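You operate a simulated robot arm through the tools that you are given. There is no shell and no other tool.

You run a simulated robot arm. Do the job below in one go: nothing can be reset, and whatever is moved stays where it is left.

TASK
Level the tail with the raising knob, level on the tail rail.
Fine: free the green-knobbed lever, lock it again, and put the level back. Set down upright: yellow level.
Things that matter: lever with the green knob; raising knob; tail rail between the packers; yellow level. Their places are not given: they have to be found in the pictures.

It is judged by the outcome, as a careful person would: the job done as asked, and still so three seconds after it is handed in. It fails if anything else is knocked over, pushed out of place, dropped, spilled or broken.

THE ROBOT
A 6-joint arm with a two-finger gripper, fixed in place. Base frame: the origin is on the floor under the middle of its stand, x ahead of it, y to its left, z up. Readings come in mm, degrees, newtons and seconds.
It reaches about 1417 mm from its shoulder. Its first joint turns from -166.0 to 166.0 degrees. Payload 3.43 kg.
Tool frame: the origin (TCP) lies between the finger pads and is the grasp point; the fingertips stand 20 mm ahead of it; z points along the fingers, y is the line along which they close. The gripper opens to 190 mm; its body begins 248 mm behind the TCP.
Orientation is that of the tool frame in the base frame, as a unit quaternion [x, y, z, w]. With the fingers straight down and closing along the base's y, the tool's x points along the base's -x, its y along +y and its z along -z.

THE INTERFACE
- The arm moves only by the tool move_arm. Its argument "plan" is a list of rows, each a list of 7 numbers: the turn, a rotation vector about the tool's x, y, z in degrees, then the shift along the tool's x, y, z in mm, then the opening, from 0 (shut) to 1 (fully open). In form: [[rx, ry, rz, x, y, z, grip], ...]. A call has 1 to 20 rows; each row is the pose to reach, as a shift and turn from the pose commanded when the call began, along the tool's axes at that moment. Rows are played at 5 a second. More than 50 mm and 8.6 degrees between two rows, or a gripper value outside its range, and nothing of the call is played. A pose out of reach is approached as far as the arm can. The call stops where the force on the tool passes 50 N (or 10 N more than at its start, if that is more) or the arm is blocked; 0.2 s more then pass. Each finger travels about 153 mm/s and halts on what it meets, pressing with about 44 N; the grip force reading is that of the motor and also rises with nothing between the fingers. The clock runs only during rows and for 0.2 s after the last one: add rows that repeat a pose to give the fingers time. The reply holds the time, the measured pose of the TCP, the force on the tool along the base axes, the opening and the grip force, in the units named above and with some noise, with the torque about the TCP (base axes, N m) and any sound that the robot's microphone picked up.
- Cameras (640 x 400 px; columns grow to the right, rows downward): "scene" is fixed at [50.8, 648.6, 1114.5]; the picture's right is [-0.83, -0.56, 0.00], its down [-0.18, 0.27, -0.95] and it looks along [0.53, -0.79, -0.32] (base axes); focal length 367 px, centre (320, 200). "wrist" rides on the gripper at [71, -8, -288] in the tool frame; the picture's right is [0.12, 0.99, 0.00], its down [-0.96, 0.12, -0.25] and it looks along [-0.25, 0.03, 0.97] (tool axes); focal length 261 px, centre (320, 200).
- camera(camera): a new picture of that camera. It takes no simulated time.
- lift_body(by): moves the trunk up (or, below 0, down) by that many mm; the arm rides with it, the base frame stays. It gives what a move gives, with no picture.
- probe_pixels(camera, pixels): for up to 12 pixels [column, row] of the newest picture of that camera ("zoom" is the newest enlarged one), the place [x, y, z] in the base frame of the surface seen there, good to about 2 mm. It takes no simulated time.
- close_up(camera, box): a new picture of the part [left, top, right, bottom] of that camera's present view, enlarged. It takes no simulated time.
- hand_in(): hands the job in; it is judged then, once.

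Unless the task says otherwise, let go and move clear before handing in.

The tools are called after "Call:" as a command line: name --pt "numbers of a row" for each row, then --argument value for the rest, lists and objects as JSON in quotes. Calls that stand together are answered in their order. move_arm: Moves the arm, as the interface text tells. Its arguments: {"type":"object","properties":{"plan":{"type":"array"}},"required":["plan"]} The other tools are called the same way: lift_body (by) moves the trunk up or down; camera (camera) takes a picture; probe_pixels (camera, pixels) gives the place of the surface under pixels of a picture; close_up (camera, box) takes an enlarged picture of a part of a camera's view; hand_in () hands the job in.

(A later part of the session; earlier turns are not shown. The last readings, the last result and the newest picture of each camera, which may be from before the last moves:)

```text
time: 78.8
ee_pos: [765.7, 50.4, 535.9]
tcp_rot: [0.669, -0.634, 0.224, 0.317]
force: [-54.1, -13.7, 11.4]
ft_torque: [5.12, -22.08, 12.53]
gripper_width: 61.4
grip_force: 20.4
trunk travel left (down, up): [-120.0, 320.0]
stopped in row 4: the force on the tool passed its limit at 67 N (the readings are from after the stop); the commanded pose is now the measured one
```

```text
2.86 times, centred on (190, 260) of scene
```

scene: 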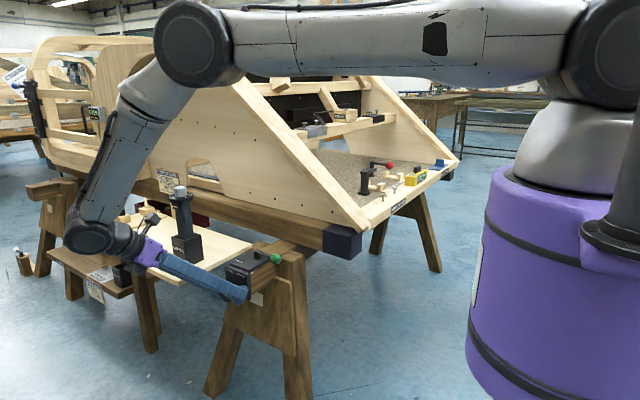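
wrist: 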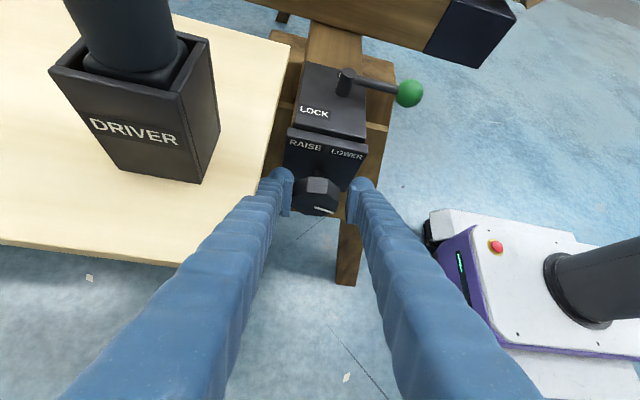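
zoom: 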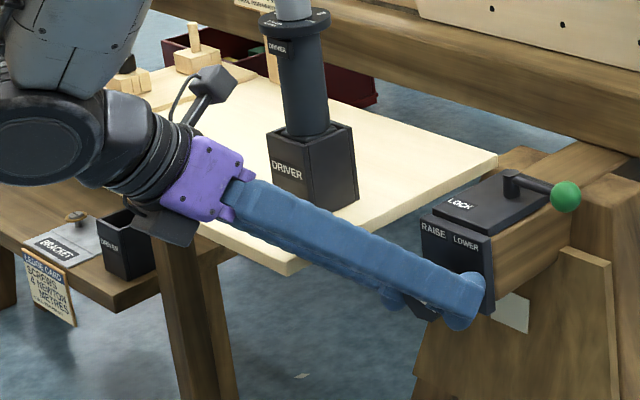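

The +x finger seems to have met the board's near edge. I'll check against the first enlargement that the board and driver haven't moved.

Call:
close_up --camera "scene" --box '[160, 170, 320, 310]'

Call:
probe_pixels --camera "scene" --pixels '[[190, 240], [181, 190], [183, 222], [188, 208], [200, 255], [252, 243], [178, 284], [215, 262]]'

```text
2.86 times, centred on (240, 240) of scene
```

zoom: 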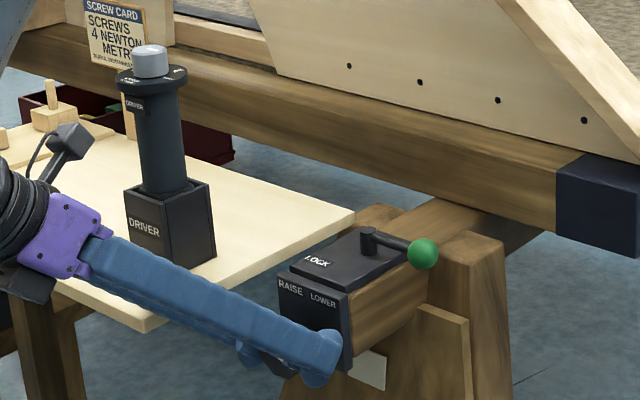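

```text
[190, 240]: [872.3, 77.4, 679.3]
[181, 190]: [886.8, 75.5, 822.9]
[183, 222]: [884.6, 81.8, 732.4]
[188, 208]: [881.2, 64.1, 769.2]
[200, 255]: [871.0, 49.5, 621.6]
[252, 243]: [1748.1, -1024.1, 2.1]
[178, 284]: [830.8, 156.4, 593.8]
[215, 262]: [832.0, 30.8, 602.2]
```

Board and driver are where they were (same probes within 1 mm). I'll rotate back 10° off the board edge and recentre on the knob.

Call:
move_arm --pt "1.4 0 1.4 0 0 0 0.2" --pt "2.83 0 2.83 0 -1 0 0.2" --pt "4.24 0 4.24 0 -2 0 0.2" --pt "5.66 0 5.66 0 -3 0 0.2" --pt "7.07 0 7.07 0 -3 0 0.2" --pt "7.07 0 7.07 0 -3 0 0.2"

Call:
close_up --camera "wrist" --box '[200, 80, 440, 280]'

Call:
close_up --camera "scene" --box '[395, 150, 455, 195]'

```text
time: 80.2
ee_pos: [769.5, 52.1, 532.8]
tcp_rot: [-0.647, 0.658, -0.281, -0.262]
force: [-16.1, 2.5, 5.4]
ft_torque: [-0.16, 0.03, -0.57]
gripper_width: 51.5
grip_force: 45.1
trunk travel left (down, up): [-120.0, 320.0]
```

```text
2.00 times, centred on (320, 180) of wrist
```

zoom: 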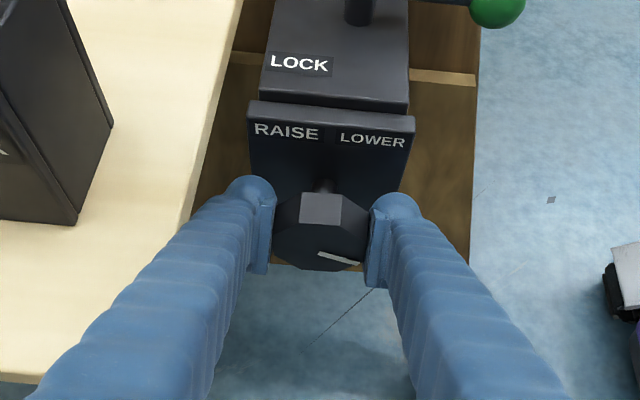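

```text
8.89 times, centred on (425, 172) of scene
```

zoom: 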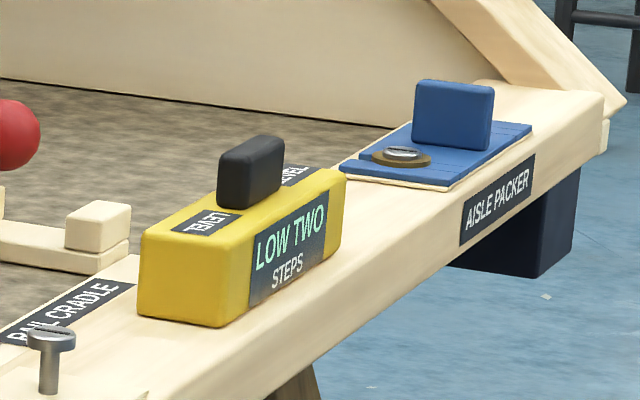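

Clear of the edge again with the knob at ~65°. I'll open just enough to release (the board edge is close), back straight out, and check.

Call:
move_arm --pt "0 0 0 0 0 0 0.3" --pt "0 0 0 0 0 0 0.31" --pt "0 0 0 0 0 -20 0.31" --pt "0 0 0 0 0 -50 0.31" --pt "0 0 0 0 0 -80 0.31" --pt "0 0 0 0 0 -110 0.31" --pt "0 0 0 0 0 -110 0.31"

Call:
close_up --camera "wrist" --box '[240, 60, 400, 240]'

Call:
close_up --camera "scene" --box '[395, 150, 455, 195]'

```text
time: 81.8
ee_pos: [768.6, 128.7, 610.8]
tcp_rot: [-0.648, 0.659, -0.28, -0.261]
force: [-1.9, 0.2, 0.3]
ft_torque: [0.04, 0.03, 0.04]
gripper_width: 57.6
grip_force: 0.1
trunk travel left (down, up): [-120.0, 320.0]
```

```text
2.22 times, centred on (320, 150) of wrist
```

zoom: 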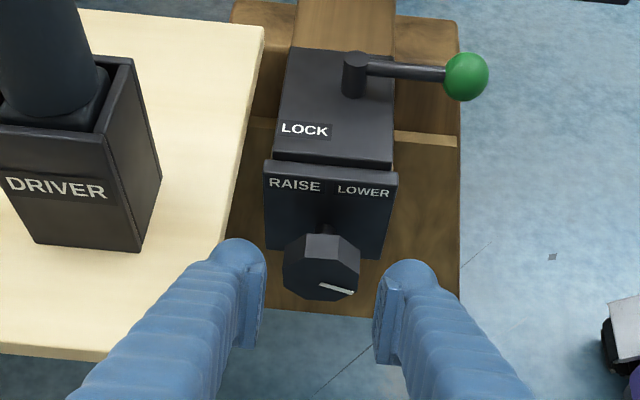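

```text
8.89 times, centred on (425, 172) of scene
```

zoom: 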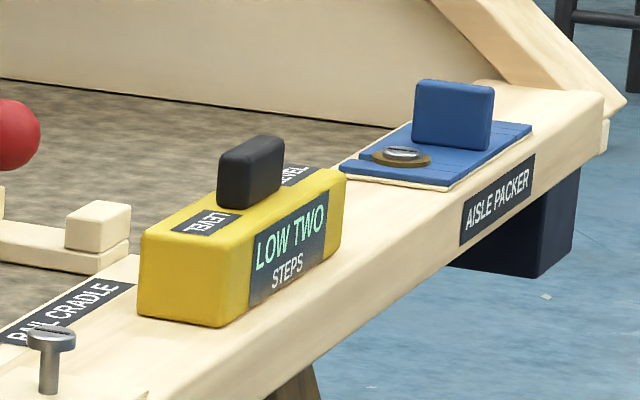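

The knob keeps its place with the pointer ~67° round. I'll swing the gripper back 90° about the knob axis for another grip.

Call:
move_arm --pt "5.3 0 5.3 0 0 0 0.31" --pt "10.6 0 10.6 0 4 0 0.31" --pt "15.9 0 15.9 -3 12 3 0.31" --pt "21.2 0 21.2 -8 20 8 0.31" --pt "26.5 0 26.5 -14 28 14 0.31" --pt "31.8 0 31.8 -20 36 20 0.4" --pt "37.1 0 37.1 -26 45 26 0.45" --pt "42.4 0 42.4 -32 54 32 0.45" --pt "47.7 0 47.7 -38 63 38 0.45" --pt "53 0 53 -44 70 44 0.45" --pt "58.3 0 58.3 -50 76 50 0.45" --pt "63.64 0 63.64 -53.6 81 54.6 0.45" --pt "63.64 0 63.64 -53.6 81 54.6 0.45"

Call:
camera --camera "wrist"

Call:
camera --camera "scene"

```text
time: 84.6
ee_pos: [691.3, 130.2, 532.2]
tcp_rot: [0.259, -0.649, 0.658, -0.28]
force: [0.4, -0.2, -0.1]
ft_torque: [0.0, 0.0, -0.02]
gripper_width: 85.5
grip_force: 0.1
trunk travel left (down, up): [-120.0, 320.0]
```

```text
taken
```

wrist: 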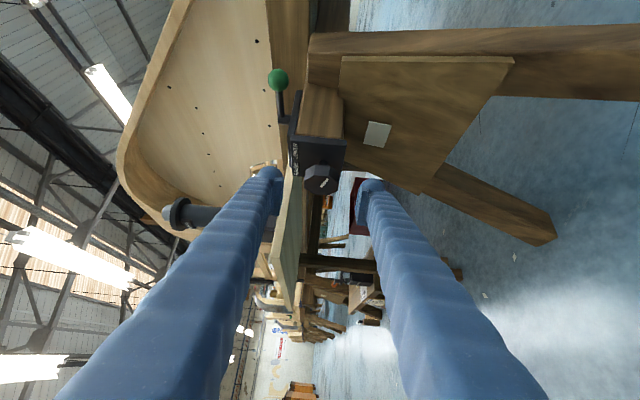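

```text
taken
```

scene: 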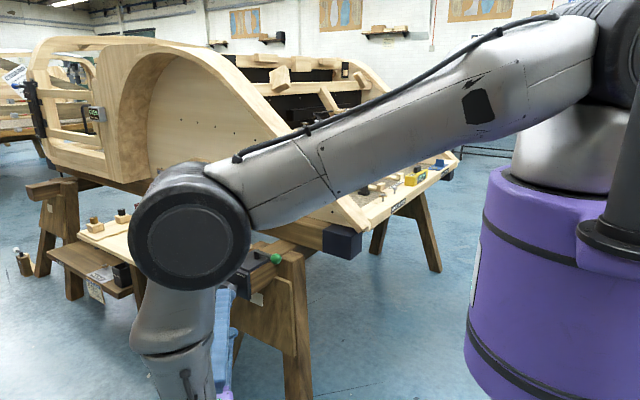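

The knob is centred at (322,178) again. Advancing along the approach and closing on the flats.

Call:
move_arm --pt "0 0 0 0.5 0.7 30 0.45" --pt "0 0 0 1 1.4 60 0.45" --pt "0 0 0 1.5 2 85 0.45" --pt "0 0 0 1.5 2 100 0.45" --pt "0 0 0 1.5 2 111 0.45" --pt "0 0 0 1.5 2 111 0.45"

Call:
close_up --camera "wrist" --box '[240, 120, 400, 260]'

```text
time: 86.0
ee_pos: [769.0, 47.5, 531.9]
tcp_rot: [0.26, -0.65, 0.657, -0.279]
force: [0.4, -0.6, -0.1]
ft_torque: [0.0, -0.03, 0.01]
gripper_width: 85.3
grip_force: 0.1
trunk travel left (down, up): [-120.0, 320.0]
```

```text
2.86 times, centred on (320, 190) of wrist
```

zoom: 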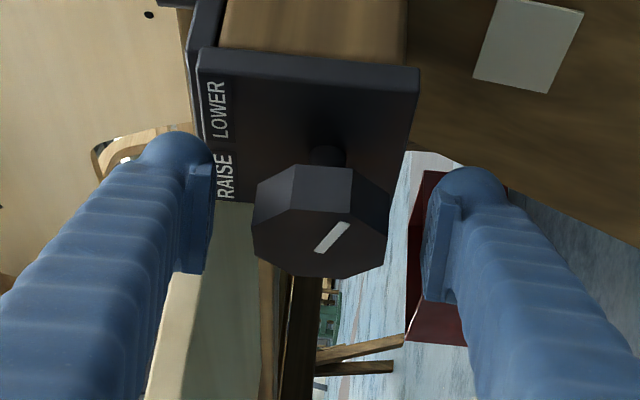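

Well centred and flats parallel to the pads; closing.

Call:
move_arm --pt "0 0 0 0 0 0 0.33" --pt "0 0 0 0 0 0 0.27" --pt "0 0 0 0 0 0 0.2" --pt "0 0 0 0 0 0 0.2"

Call:
move_arm --pt "-2.12 0 -2.12 0 0 0 0.2" --pt "-4.24 0 -4.24 0 0 0 0.2" --pt "-6.36 0 -6.36 0 0 0 0.2" --pt "-8.49 0 -8.49 0 0 0 0.2" --pt "-10.6 0 -10.6 0 0 0 0.2" --pt "-12.7 0 -12.7 0 0 0 0.2" --pt "-14.1 0 -14.1 0 0 0 0.2" --pt "-14.1 0 -14.1 0 0 0 0.2"

Call:
close_up --camera "scene" --box '[395, 150, 455, 195]'

```text
time: 87.0
ee_pos: [767.6, 49.2, 531.5]
tcp_rot: [0.261, -0.65, 0.657, -0.279]
force: [0.1, 0.9, -6.0]
ft_torque: [0.43, -0.01, 0.01]
gripper_width: 51.5
grip_force: 44.7
trunk travel left (down, up): [-120.0, 320.0]
```

```text
time: 88.8
ee_pos: [768.4, 49.7, 532.4]
tcp_rot: [-0.369, 0.688, -0.604, 0.161]
force: [-2.6, 1.4, -8.1]
ft_torque: [0.42, -0.02, -0.12]
gripper_width: 51.6
grip_force: 45.2
trunk travel left (down, up): [-120.0, 320.0]
```

```text
8.89 times, centred on (425, 172) of scene
```

zoom: 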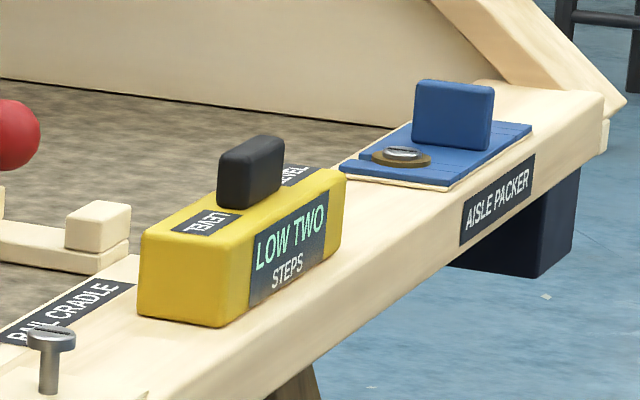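

About 87° in total and no change yet. Continuing 20° with a 1 mm correction.

Call:
move_arm --pt "-2.12 0 -2.12 0 0.5 0 0.2" --pt "-4.24 0 -4.24 0 1 0 0.2" --pt "-6.36 0 -6.36 0 1 0 0.2" --pt "-8.49 0 -8.49 0 1 0 0.2" --pt "-10.6 0 -10.6 0 1 0 0.2" --pt "-12.7 0 -12.7 0 1 0 0.2" --pt "-14.1 0 -14.1 0 1 0 0.2" --pt "-14.1 0 -14.1 0 1 0 0.2"

Call:
close_up --camera "scene" --box '[395, 150, 455, 195]'

```text
time: 90.6
ee_pos: [768.6, 49.2, 533.6]
tcp_rot: [-0.467, 0.707, -0.529, 0.042]
force: [13.4, -3.3, 15.1]
ft_torque: [0.23, -0.04, -0.25]
gripper_width: 51.7
grip_force: 45.6
trunk travel left (down, up): [-120.0, 320.0]
```

```text
8.89 times, centred on (425, 172) of scene
```

zoom: 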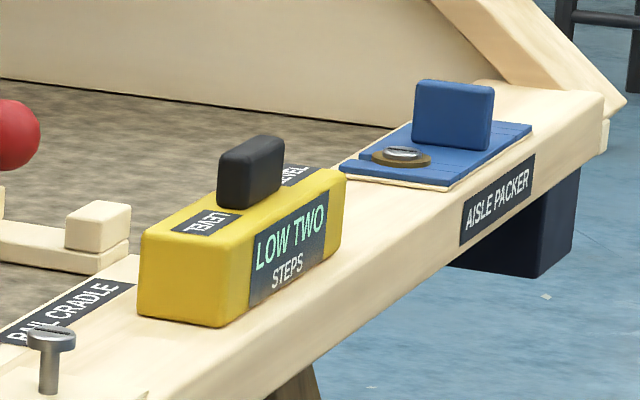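

Total ~107°, still "LOW TWO". I'll relieve the 20 N side load and continue.

Call:
move_arm --pt "0 0 0 0 -1 0 0.2" --pt "-2.12 0 -2.12 0 -2 0 0.2" --pt "-4.24 0 -4.24 0 -2 0 0.2" --pt "-6.36 0 -6.36 0 -2.2 0 0.2" --pt "-8.49 0 -8.49 0 -2.4 0 0.2" --pt "-10.6 0 -10.6 0 -2.6 0 0.2" --pt "-12.7 0 -12.7 0 -2.8 0 0.2" --pt "-14.1 0 -14.1 0 -2.8 0 0.2" --pt "-14.1 0 -14.1 0 -2.8 0 0.2"

Call:
close_up --camera "scene" --box '[395, 150, 455, 195]'

```text
time: 92.6
ee_pos: [768.5, 50.4, 533.1]
tcp_rot: [-0.553, 0.703, -0.439, -0.083]
force: [-1.4, 7.0, 2.4]
ft_torque: [0.29, 0.01, -0.09]
gripper_width: 51.4
grip_force: 44.9
trunk travel left (down, up): [-120.0, 320.0]
```

```text
8.89 times, centred on (425, 172) of scene
```

zoom: 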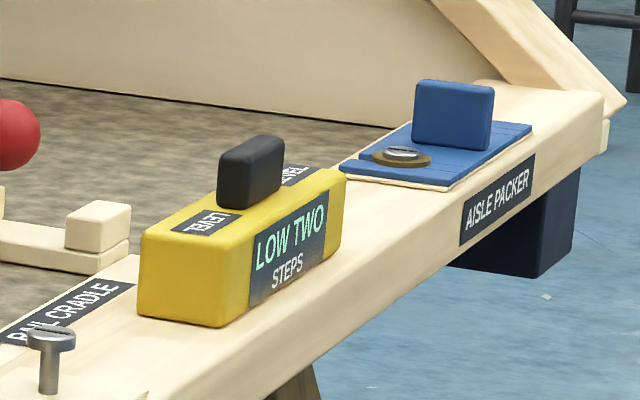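

Side load is back to a few newtons. Continuing 30° more to the upright lean.

Call:
move_arm --pt "-2.12 0 -2.12 0 0 0 0.2" --pt "-4.24 0 -4.24 0 -0.2 0 0.2" --pt "-6.36 0 -6.36 0 -0.4 0 0.2" --pt "-8.49 0 -8.49 0 -0.6 0 0.2" --pt "-10.6 0 -10.6 0 -0.8 0 0.2" --pt "-12.7 0 -12.7 0 -1 0 0.2" --pt "-14.8 0 -14.8 0 -1.2 0 0.2" --pt "-17 0 -17 0 -1.4 0 0.2" --pt "-19.1 0 -19.1 0 -1.5 0 0.2" --pt "-21.2 0 -21.2 0 -1.5 0 0.2" --pt "-21.2 0 -21.2 0 -1.5 0 0.2"

Call:
close_up --camera "scene" --box '[395, 150, 455, 195]'

Call:
close_up --camera "wrist" --box '[240, 100, 400, 260]'

```text
time: 95.0
ee_pos: [770.1, 48.1, 534.0]
tcp_rot: [-0.647, 0.659, -0.281, -0.262]
force: [-15.3, 4.9, -6.2]
ft_torque: [-0.05, -0.89, -0.28]
gripper_width: 52.9
grip_force: 44.8
trunk travel left (down, up): [-120.0, 320.0]
```

```text
8.89 times, centred on (425, 172) of scene
```

zoom: 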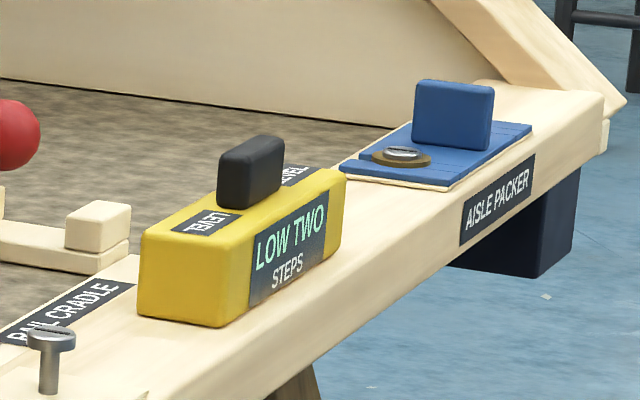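

```text
2.50 times, centred on (320, 180) of wrist
```

zoom: 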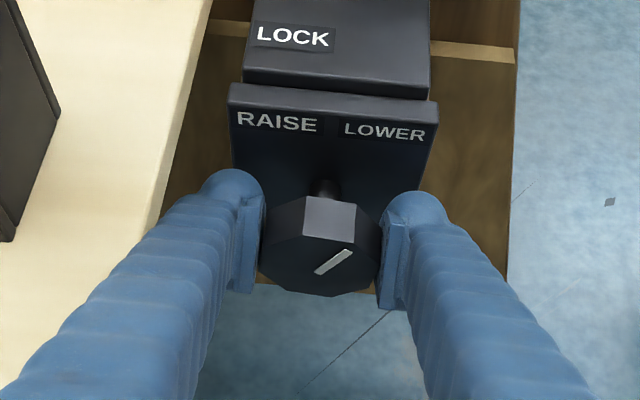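

Now at ~150° total and the reading hasn't changed, with the knob turning freely; a step may be a large fraction of a turn. I'll re-grip 90° back and keep turning the same way.

Call:
move_arm --pt "0 0 0 0 0 0 0.3" --pt "0 0 0 0 0 0 0.31" --pt "0 0 0 0 0 -25 0.31" --pt "0 0 0 0 0 -60 0.31" --pt "0 0 0 0 0 -95 0.31" --pt "0 0 0 0 0 -110 0.31" --pt "5.3 0 5.3 0 0 -110 0.31" --pt "10.6 0 10.6 0 4 -110 0.31" --pt "15.9 0 15.9 -3 12 -107 0.31" --pt "21.2 0 21.2 -8 20 -102 0.31" --pt "26.5 0 26.5 -14 28 -96 0.31" --pt "31.8 0 31.8 -20 36 -90 0.4" --pt "37.1 0 37.1 -26 45 -84 0.45" --pt "42.4 0 42.4 -32 54 -78 0.45" --pt "47.7 0 47.7 -38 63 -72 0.45" --pt "53 0 53 -44 70 -66 0.45" --pt "58.3 0 58.3 -50 76 -60 0.45" --pt "63.64 0 63.64 -53.6 81 -55.4 0.45" --pt "63.64 0 63.64 -53.6 81 -55.4 0.45"

Call:
camera --camera "wrist"

Call:
close_up --camera "scene" --box '[395, 150, 455, 195]'

```text
time: 99.0
ee_pos: [689.7, 126.9, 533.1]
tcp_rot: [0.259, -0.649, 0.659, -0.28]
force: [-0.1, 0.7, -0.8]
ft_torque: [0.01, 0.0, 0.0]
gripper_width: 85.5
grip_force: 0.1
trunk travel left (down, up): [-120.0, 320.0]
```

```text
taken
```

wrist: 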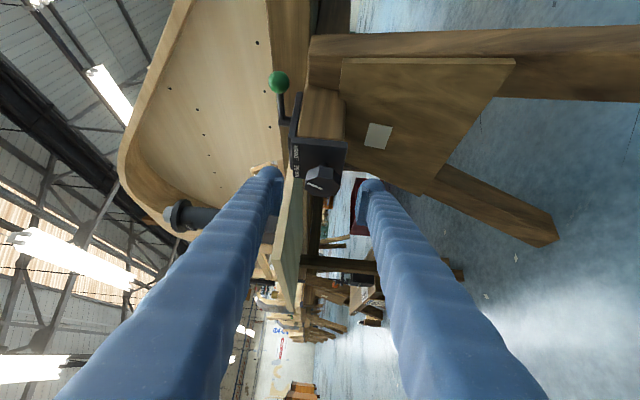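

```text
8.89 times, centred on (425, 172) of scene
```

zoom: 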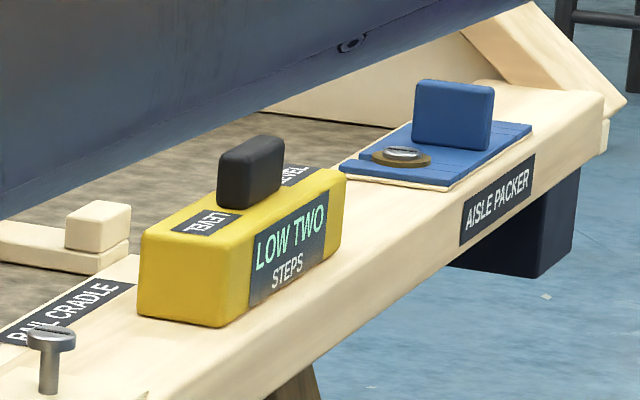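

Lined up again. I'll approach, close, and turn the first 45° in one go.

Call:
move_arm --pt "0 0 0 -0.5 0.5 30 0.45" --pt "0 0 0 -1 1 60 0.45" --pt "0 0 0 -1.9 1.5 85 0.45" --pt "0 0 0 -1.9 2 102 0.45" --pt "0 0 0 -1.9 2 110 0.45" --pt "0 0 0 -1.9 2 110 0.33" --pt "0 0 0 -1.9 2 110 0.25" --pt "0 0 0 -1.9 2 110 0.2" --pt "-2.83 0 -2.83 -1.9 2 110 0.2" --pt "-5.66 0 -5.66 -1.9 2 110 0.2" --pt "-8.49 0 -8.49 -1.9 2 110 0.2" --pt "-11.3 0 -11.3 -1.9 2 110 0.2" --pt "-14.1 0 -14.1 -1.9 2 110 0.2" --pt "-17 0 -17 -2.1 1.6 110.2 0.2" --pt "-19.8 0 -19.8 -2.3 1.2 110.4 0.2" --pt "-22.6 0 -22.6 -2.5 0.9 110.6 0.2" --pt "-22.6 0 -22.6 -2.5 0.9 110.6 0.2"

Call:
close_up --camera "scene" --box '[395, 150, 455, 195]'

```text
time: 102.6
ee_pos: [767.8, 49.1, 533.7]
tcp_rot: [-0.43, 0.702, -0.56, 0.089]
force: [-4.7, 2.2, -35.7]
ft_torque: [0.17, -0.8, 0.06]
gripper_width: 52.8
grip_force: 44.9
trunk travel left (down, up): [-120.0, 320.0]
```

```text
8.89 times, centred on (425, 172) of scene
```

zoom: 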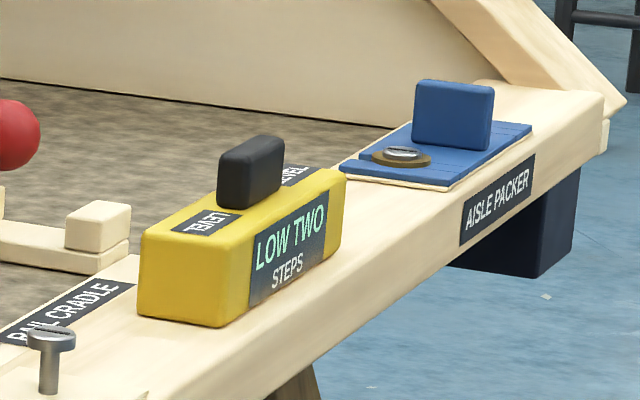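

There's now a resisting torque and a 36 N load, so the knob may be at an end stop. Let me look at it.

Call:
close_up --camera "wrist" --box '[240, 100, 400, 260]'

Call:
close_up --camera "scene" --box '[180, 230, 300, 330]'

```text
2.50 times, centred on (320, 180) of wrist
```

zoom: 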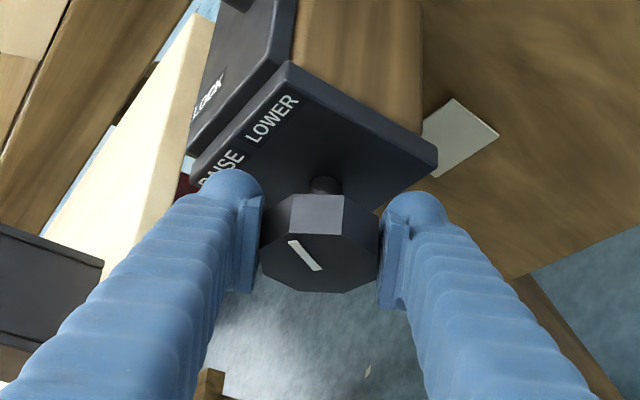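

```text
4.00 times, centred on (240, 280) of scene
```

zoom: 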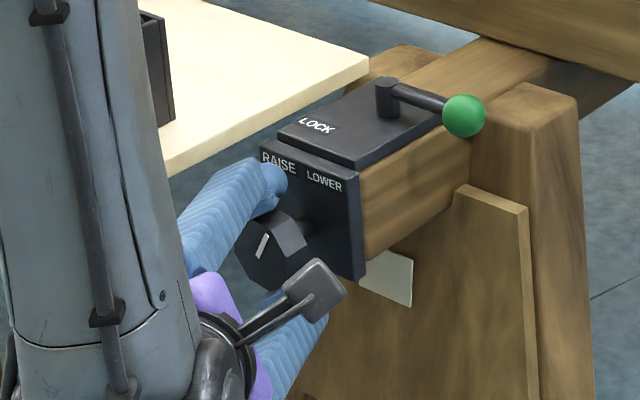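

The pointer is now pointing up (~190° turned), so it is still turning. I'll relieve the load by shifting down 2 mm and re-read.

Call:
move_arm --pt "0 0 0 -0.5 0.75 0.5 0.2" --pt "0 0 0 -1 1.5 1 0.2" --pt "0 0 0 -1 1.5 1 0.2"

Call:
close_up --camera "scene" --box '[395, 150, 455, 195]'

```text
time: 103.4
ee_pos: [769.3, 49.0, 533.3]
tcp_rot: [-0.429, 0.702, -0.561, 0.089]
force: [-31.6, 9.2, -15.1]
ft_torque: [0.24, -0.16, -0.57]
gripper_width: 52.7
grip_force: 45.1
trunk travel left (down, up): [-120.0, 320.0]
```

```text
8.89 times, centred on (425, 172) of scene
```

zoom: 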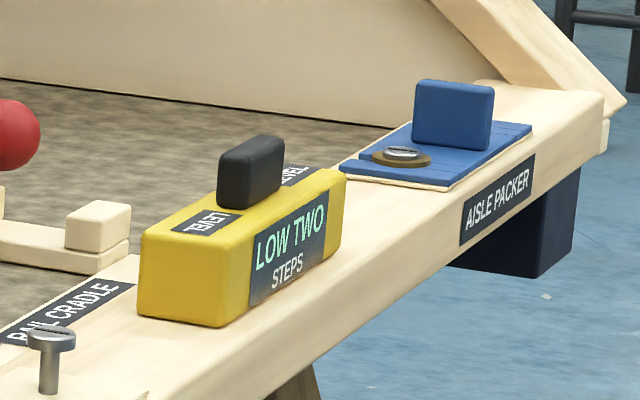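

I noticed my last turn was only 32°, so ~182° in total. I'll release and re-close in place to clear the internal load, then read the force.

Call:
move_arm --pt "0 0 0 0 0 0 0.31" --pt "0 0 0 0 0.5 -0.5 0.33" --pt "0 0 0 0 0.5 -0.5 0.33" --pt "0 0 0 0 0.5 -0.5 0.27" --pt "0 0 0 0 0.5 -0.5 0.2" --pt "0 0 0 0 0.5 -0.5 0.2"

Call:
close_up --camera "wrist" --box '[240, 100, 400, 260]'

```text
time: 104.8
ee_pos: [769.4, 49.4, 532.5]
tcp_rot: [-0.43, 0.702, -0.561, 0.091]
force: [-4.0, 3.9, -7.9]
ft_torque: [0.07, 0.0, 0.04]
gripper_width: 53.0
grip_force: 45.2
trunk travel left (down, up): [-120.0, 320.0]
```

```text
2.50 times, centred on (320, 180) of wrist
```

zoom: 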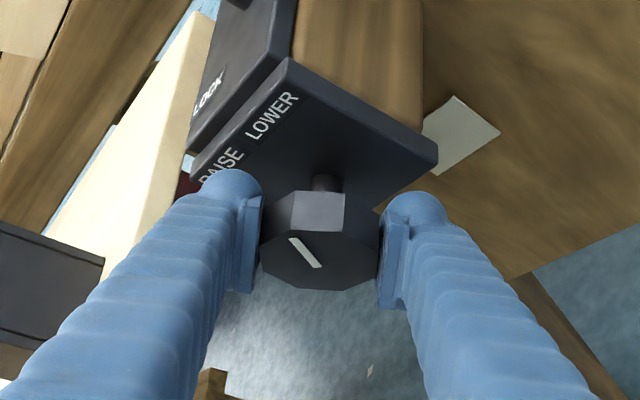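

Load cleared. Turning on, 30° more.

Call:
move_arm --pt "-2.12 0 -2.12 0 0 0 0.2" --pt "-4.24 0 -4.24 0 0 0 0.2" --pt "-6.36 0 -6.36 0 0 0 0.2" --pt "-8.49 0 -8.49 0 0 0 0.2" --pt "-10.6 0 -10.6 0 0 0 0.2" --pt "-12.7 0 -12.7 0 0 0 0.2" --pt "-14.8 0 -14.8 0 0 0 0.2" --pt "-17 0 -17 0 0 0 0.2" --pt "-19.1 0 -19.1 0 0 0 0.2" --pt "-21.2 0 -21.2 0 0 0 0.2" --pt "-21.2 0 -21.2 0 0 0 0.2"

Call:
close_up --camera "scene" --box '[395, 150, 455, 195]'

Call:
close_up --camera "wrist" --box '[240, 100, 400, 260]'

```text
time: 107.2
ee_pos: [770.4, 49.0, 532.6]
tcp_rot: [-0.56, 0.702, -0.43, -0.094]
force: [-5.8, -4.0, -8.3]
ft_torque: [0.09, -0.86, 0.08]
gripper_width: 52.8
grip_force: 45.3
trunk travel left (down, up): [-120.0, 320.0]
```

```text
8.89 times, centred on (425, 172) of scene
```

zoom: 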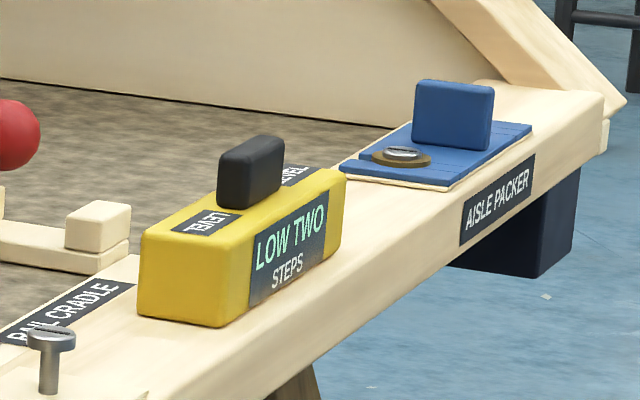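

```text
2.50 times, centred on (320, 180) of wrist
```

zoom: 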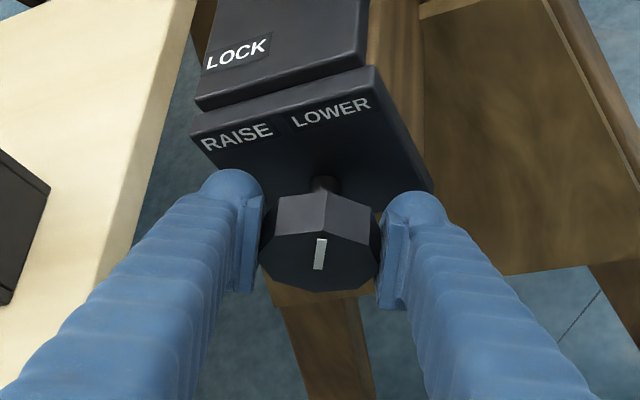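

The knob has stopped at about 150° with the pointer at LOWER, and the pads slipped over its corners. So this way was toward LOWER's stop; I'll compare the rail with the earlier view to see whether anything moved.

Call:
close_up --camera "scene" --box '[330, 130, 470, 230]'

Call:
close_up --camera "scene" --box '[180, 230, 300, 330]'

Call:
probe_pixels --camera "scene" --pixels '[[360, 222], [405, 192], [420, 178], [427, 169], [440, 163], [385, 206], [412, 186], [350, 210]]'

```text
4.00 times, centred on (400, 180) of scene
```

zoom: 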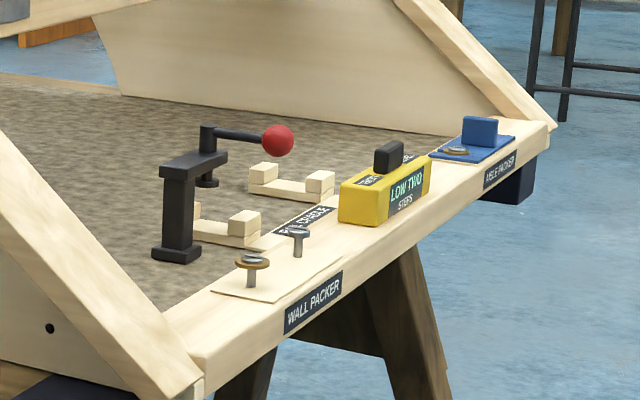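

```text
4.00 times, centred on (240, 280) of scene
```

zoom: 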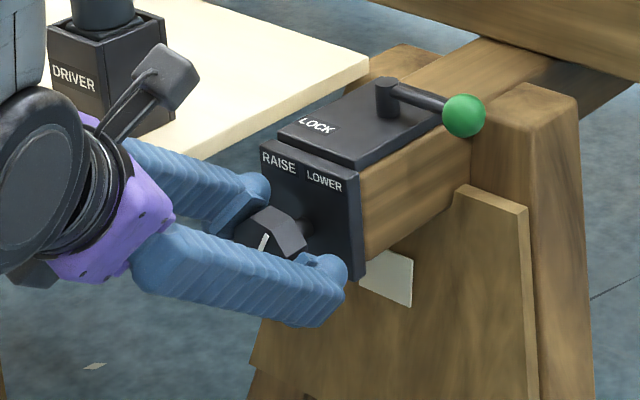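

```text
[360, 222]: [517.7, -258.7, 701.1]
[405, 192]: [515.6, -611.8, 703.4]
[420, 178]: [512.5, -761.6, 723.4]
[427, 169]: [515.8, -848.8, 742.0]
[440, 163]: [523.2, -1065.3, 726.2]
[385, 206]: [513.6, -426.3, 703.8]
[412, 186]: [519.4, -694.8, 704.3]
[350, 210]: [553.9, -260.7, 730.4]
```

Nothing moved visibly. The knob has end stops with its pointer at the labels, so RAISE must be the other way (pointer clockwise up to RAISE). I'll turn clockwise now and watch the display.

Call:
move_arm --pt "2.83 0 2.83 0 0 0 0.2" --pt "5.66 0 5.66 0 0 0 0.2" --pt "8.49 0 8.49 0 0 0 0.2" --pt "11.3 0 11.3 0 0 0 0.2" --pt "14.1 0 14.1 0 0 0 0.2" --pt "17 0 17 0 0 0 0.2" --pt "19.8 0 19.8 0 0 0 0.2" --pt "22.6 0 22.6 0 0 0 0.2" --pt "25.5 0 25.5 0 0 0 0.2" --pt "28.3 0 28.3 0 0 0 0.2" --pt "31.1 0 31.1 0 0 0 0.2" --pt "33.9 0 33.9 0 0 0 0.2" --pt "36.8 0 36.8 0 0 0 0.2" --pt "39.6 0 39.6 0 0 0 0.2" --pt "42.4 0 42.4 0 0 0 0.2" --pt "42.4 0 42.4 0 0 0 0.2"

Call:
close_up --camera "scene" --box '[395, 150, 455, 195]'

Call:
close_up --camera "wrist" --box '[240, 100, 400, 260]'

```text
time: 110.6
ee_pos: [769.9, 49.5, 532.2]
tcp_rot: [0.27, -0.654, 0.655, -0.267]
force: [-23.7, 1.1, -20.0]
ft_torque: [0.14, 0.0, -0.29]
gripper_width: 52.4
grip_force: 45.3
trunk travel left (down, up): [-120.0, 320.0]
```

```text
8.89 times, centred on (425, 172) of scene
```

zoom: 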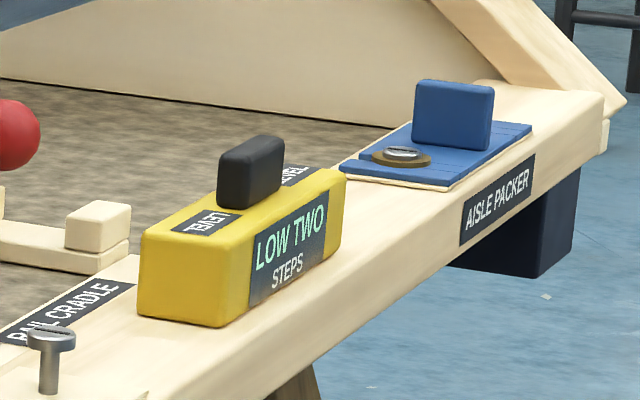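

```text
2.50 times, centred on (320, 180) of wrist
```

zoom: 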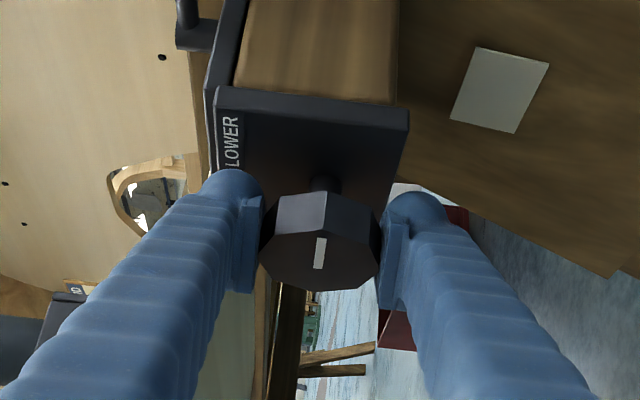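

Knob is now back at ~95°, display unchanged. I'll release, swing the gripper to the upright side and re-grip the flats to carry on clockwise.

Call:
move_arm --pt "0 0 0 0 0 0 0.32" --pt "0 0 0 0 0 0 0.42" --pt "0 0 0 0 0 -25 0.42" --pt "0 0 0 0 0 -60 0.42" --pt "0 0 0 0 0 -95 0.42" --pt "0 0 0 0 0 -110 0.42" --pt "-5.1 0 -5.1 -2 -5 -108 0.42" --pt "-10.3 0 -10.3 -6 -13 -104 0.42" --pt "-15.4 0 -15.4 -10 -21 -100 0.42" --pt "-20.5 0 -20.5 -14 -29 -96 0.42" --pt "-25.7 0 -25.7 -18 -37 -92 0.42" --pt "-30.8 0 -30.8 -22 -45 -88 0.42" --pt "-35.9 0 -35.9 -26 -53 -84 0.42" --pt "-41 0 -41 -30 -61 -80 0.42" --pt "-46.2 0 -46.2 -34 -69 -76 0.42" --pt "-51.3 0 -51.3 -37.8 -75 -72.3 0.42" --pt "-51.3 0 -51.3 -37.8 -75 -72.3 0.42"

Call:
close_up --camera "wrist" --box '[220, 80, 420, 240]'

Call:
close_up --camera "scene" --box '[395, 150, 455, 195]'

```text
time: 114.2
ee_pos: [746.3, 127.8, 608.0]
tcp_rot: [-0.604, 0.687, -0.366, -0.17]
force: [-0.2, -1.4, 0.0]
ft_torque: [0.06, 0.04, -0.02]
gripper_width: 79.8
grip_force: 0.0
trunk travel left (down, up): [-120.0, 320.0]
```

```text
2.50 times, centred on (320, 160) of wrist
```

zoom: 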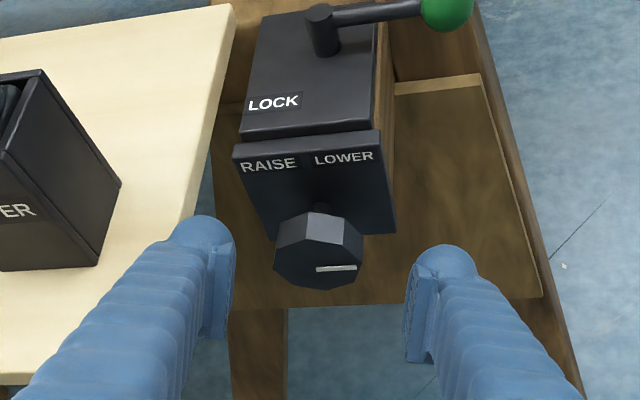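

```text
8.89 times, centred on (425, 172) of scene
```

zoom: 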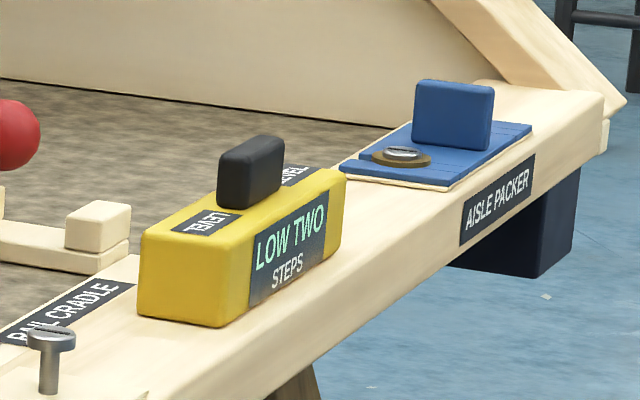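

Aligned with the flats (knob at (319,185)). Approach, close, and turn clockwise 40°.

Call:
move_arm --pt "0 0 0 0 0 30 0.42" --pt "0 0 0 0 0 60 0.42" --pt "0 0 0 0 0.5 85 0.42" --pt "0 0 0 0 0.5 102 0.42" --pt "0 0 0 0 0.5 110 0.42" --pt "0 0 0 0 0.5 110 0.33" --pt "0 0 0 0 0.5 110 0.25" --pt "0 0 0 0 0.5 110 0.2" --pt "0 0 0 0 0.5 110 0.2" --pt "2.83 0 2.83 0 0.5 110 0.2" --pt "5.66 0 5.66 0 0.5 110 0.2" --pt "8.49 0 8.49 0 0.5 110 0.2" --pt "11.3 0 11.3 0 0.5 110 0.2" --pt "14.1 0 14.1 0 0.5 110 0.2" --pt "17 0 17 0 0.5 110 0.2" --pt "19.8 0 19.8 0 0.5 110 0.2" --pt "22.6 0 22.6 0 0.5 110 0.2" --pt "25.5 0 25.5 0 0.5 110 0.2" --pt "28.3 0 28.3 0 0.5 110 0.2" --pt "28.3 0 28.3 0 0.5 110 0.2"

Call:
close_up --camera "scene" --box '[395, 150, 455, 195]'

Call:
close_up --camera "wrist" --box '[240, 100, 400, 260]'

```text
time: 118.4
ee_pos: [768.7, 50.5, 532.5]
tcp_rot: [-0.442, 0.704, -0.551, 0.076]
force: [15.8, 9.9, 1.2]
ft_torque: [-0.39, -0.01, 0.43]
gripper_width: 51.2
grip_force: 45.0
trunk travel left (down, up): [-120.0, 320.0]
```

```text
8.89 times, centred on (425, 172) of scene
```

zoom: 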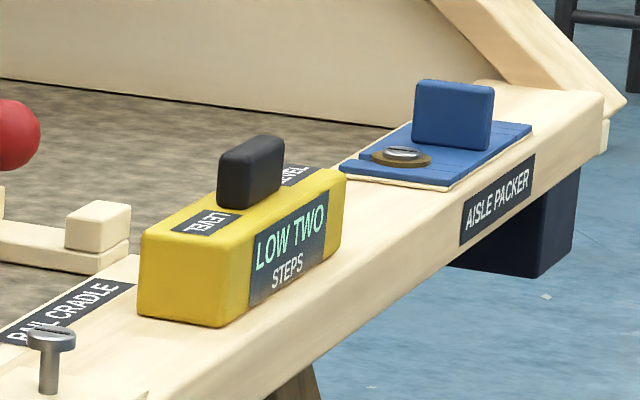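

```text
2.50 times, centred on (320, 180) of wrist
```

zoom: 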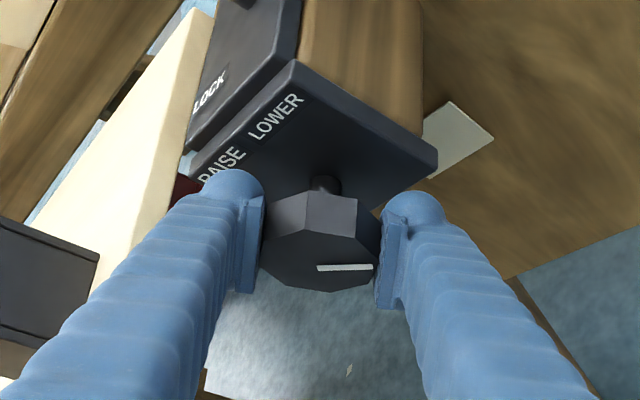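

Turning well; knob at ~55°. Another 52° clockwise.

Call:
move_arm --pt "2.83 0 2.83 0 0 0 0.2" --pt "5.66 0 5.66 0 0 0 0.2" --pt "8.49 0 8.49 0 0 0 0.2" --pt "11.3 0 11.3 0 0 0 0.2" --pt "14.1 0 14.1 0 0 0 0.2" --pt "17 0 17 0 0 0 0.2" --pt "19.8 0 19.8 0 0 0 0.2" --pt "22.6 0 22.6 0 0 0 0.2" --pt "25.5 0 25.5 0 0 0 0.2" --pt "28.3 0 28.3 0 0 0 0.2" --pt "31.1 0 31.1 0 0 0 0.2" --pt "33.9 0 33.9 0 0 0 0.2" --pt "36.8 0 36.8 0 0 0 0.2" --pt "36.8 0 36.8 0 0 0 0.2"

Call:
close_up --camera "scene" --box '[395, 150, 455, 195]'

Call:
close_up --camera "wrist" --box '[240, 100, 400, 260]'

```text
time: 121.4
ee_pos: [768.3, 50.4, 532.0]
tcp_rot: [0.156, -0.599, 0.69, -0.375]
force: [-16.5, 18.0, -33.2]
ft_torque: [0.55, 0.07, 0.14]
gripper_width: 51.1
grip_force: 45.4
trunk travel left (down, up): [-120.0, 320.0]
```

```text
8.89 times, centred on (425, 172) of scene
```

zoom: 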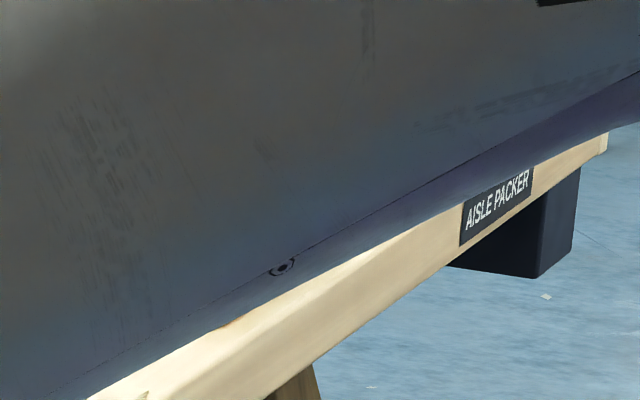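

```text
2.50 times, centred on (320, 180) of wrist
```

zoom: 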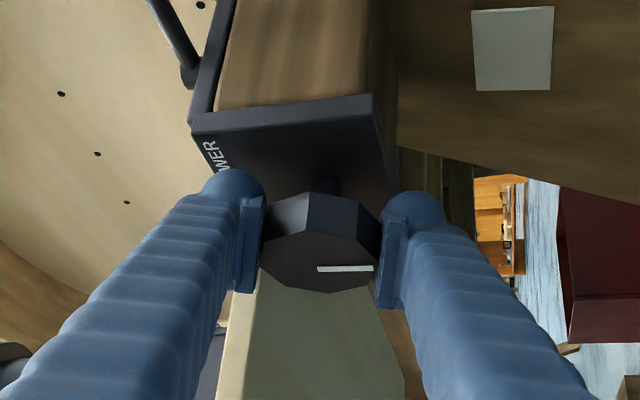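

The knob is back to about pointer-down; the arm now hides the display. I'll swing back 90° and re-grip for the clockwise turn toward RAISE.

Call:
move_arm --pt "0 0 0 0 0 0 0.32" --pt "0 0 0 0 0 0 0.42" --pt "0 0 0 0 0 -25 0.42" --pt "0 0 0 0 0 -60 0.42" --pt "0 0 0 0 0 -95 0.42" --pt "0 0 0 0 0 -110 0.42" --pt "-5.3 0 -5.3 -3 -4 -107 0.42" --pt "-10.6 0 -10.6 -8 -11 -102 0.42" --pt "-15.9 0 -15.9 -13 -18 -97 0.42" --pt "-21.2 0 -21.2 -18 -25 -92 0.42" --pt "-26.5 0 -26.5 -23 -32 -87 0.42" --pt "-31.8 0 -31.8 -28 -39 -82 0.42" --pt "-37.1 0 -37.1 -33 -46 -77 0.42" --pt "-42.4 0 -42.4 -38 -53 -72 0.42" --pt "-47.7 0 -47.7 -43 -60 -67 0.42" --pt "-53 0 -53 -48 -67 -62 0.42" --pt "-58.3 0 -58.3 -52 -74 -57 0.42" --pt "-63.6 0 -63.6 -55.1 -78.4 -53.7 0.42" --pt "-63.6 0 -63.6 -55.1 -78.4 -53.7 0.42"

Call:
close_up --camera "wrist" --box '[220, 80, 420, 240]'

Call:
close_up --camera "scene" --box '[395, 150, 455, 195]'

```text
time: 125.4
ee_pos: [743.1, 127.7, 608.4]
tcp_rot: [-0.597, 0.691, -0.377, -0.157]
force: [-0.7, -0.8, -1.0]
ft_torque: [0.05, 0.02, 0.0]
gripper_width: 80.1
grip_force: 0.0
trunk travel left (down, up): [-120.0, 320.0]
```

```text
2.50 times, centred on (320, 160) of wrist
```

zoom: 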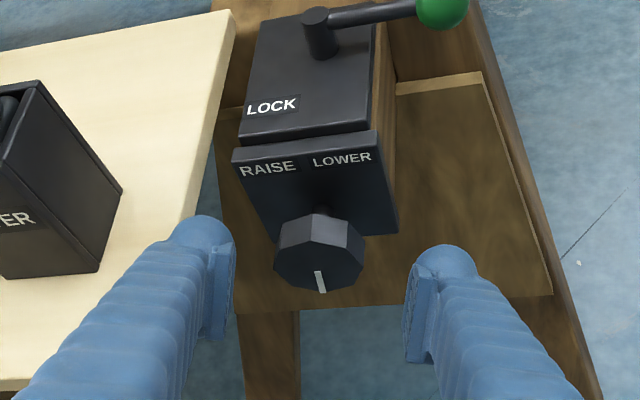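

```text
8.89 times, centred on (425, 172) of scene
```

zoom: 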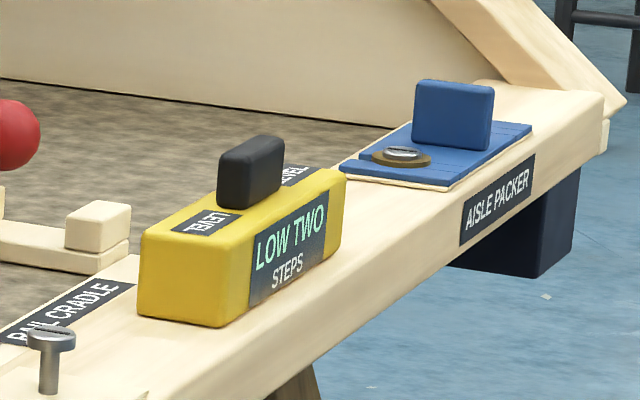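

Pointer is back at the bottom. Approach, close and turn clockwise 40°.

Call:
move_arm --pt "0 0 0 0 0 30 0.42" --pt "0 0 0 -0.5 0 60 0.42" --pt "0 0 0 -1 0.5 85 0.42" --pt "0 0 0 -1 0.5 102 0.42" --pt "0 0 0 -1 0.5 111 0.42" --pt "0 0 0 -1 0.5 111 0.33" --pt "0 0 0 -1 0.5 111 0.25" --pt "0 0 0 -1 0.5 111 0.2" --pt "0 0 0 -1 0.5 111 0.2" --pt "2.83 0 2.83 -1 0.5 111 0.2" --pt "5.66 0 5.66 -1 0.5 111 0.2" --pt "8.49 0 8.49 -1 0.5 111 0.2" --pt "11.3 0 11.3 -1 0.5 111 0.2" --pt "14.1 0 14.1 -1 0.5 111 0.2" --pt "17 0 17 -1 0.5 111 0.2" --pt "19.8 0 19.8 -1 0.5 111 0.2" --pt "22.6 0 22.6 -1 0.5 111 0.2" --pt "25.5 0 25.5 -1 0.5 111 0.2" --pt "28.3 0 28.3 -1 0.5 111 0.2" --pt "28.3 0 28.3 -1 0.5 111 0.2"

Call:
close_up --camera "scene" --box '[395, 150, 455, 195]'

Call:
close_up --camera "wrist" --box '[240, 100, 400, 260]'

```text
time: 129.6
ee_pos: [769.6, 49.8, 532.2]
tcp_rot: [-0.431, 0.703, -0.559, 0.087]
force: [7.8, 0.9, -1.9]
ft_torque: [-0.1, 0.0, 0.1]
gripper_width: 51.3
grip_force: 45.3
trunk travel left (down, up): [-120.0, 320.0]
```

```text
8.89 times, centred on (425, 172) of scene
```

zoom: 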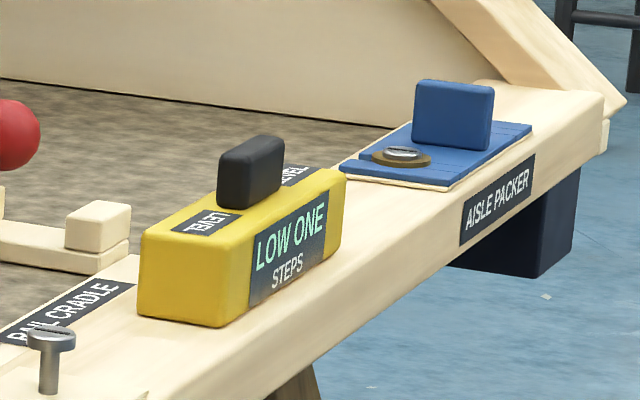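

```text
2.50 times, centred on (320, 180) of wrist
```

zoom: 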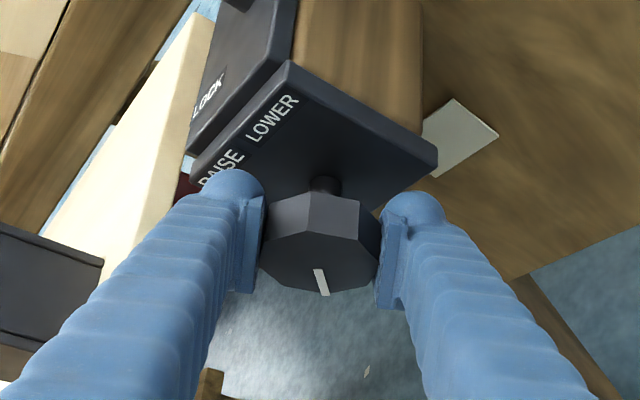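

It now reads "LOW ONE STEPS": clockwise raises. I'll go on in small increments and watch.

Call:
move_arm --pt "2.12 0 2.12 0 0 0 0.2" --pt "4.24 0 4.24 0 0 0 0.2" --pt "6.36 0 6.36 0 0 0 0.2" --pt "6.36 0 6.36 0 0 0 0.2"

Call:
close_up --camera "scene" --box '[395, 150, 455, 195]'

```text
time: 130.6
ee_pos: [768.9, 49.9, 533.5]
tcp_rot: [-0.386, 0.693, -0.592, 0.143]
force: [8.0, -2.6, -4.5]
ft_torque: [-0.05, -0.03, 0.15]
gripper_width: 50.8
grip_force: 45.3
trunk travel left (down, up): [-120.0, 320.0]
```

```text
8.89 times, centred on (425, 172) of scene
```

zoom: 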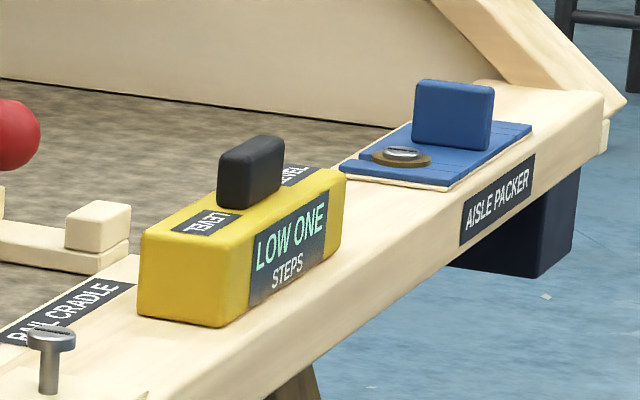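

Call:
move_arm --pt "2.12 0 2.12 0 0 0 0.2" --pt "4.24 0 4.24 0 0 0 0.2" --pt "6.36 0 6.36 0 0 0 0.2" --pt "6.36 0 6.36 0 0 0 0.2"

Call:
close_up --camera "scene" --box '[395, 150, 455, 195]'

```text
time: 131.6
ee_pos: [769.0, 48.9, 531.1]
tcp_rot: [-0.339, 0.679, -0.621, 0.196]
force: [-2.4, 5.1, -7.3]
ft_torque: [-0.01, 0.0, 0.03]
gripper_width: 50.9
grip_force: 45.0
trunk travel left (down, up): [-120.0, 320.0]
```

```text
8.89 times, centred on (425, 172) of scene
```

zoom: 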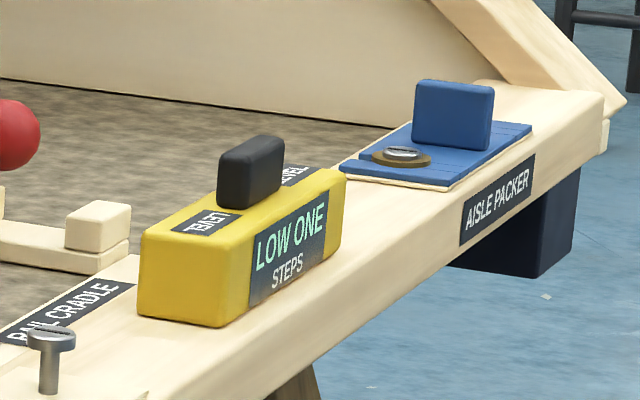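

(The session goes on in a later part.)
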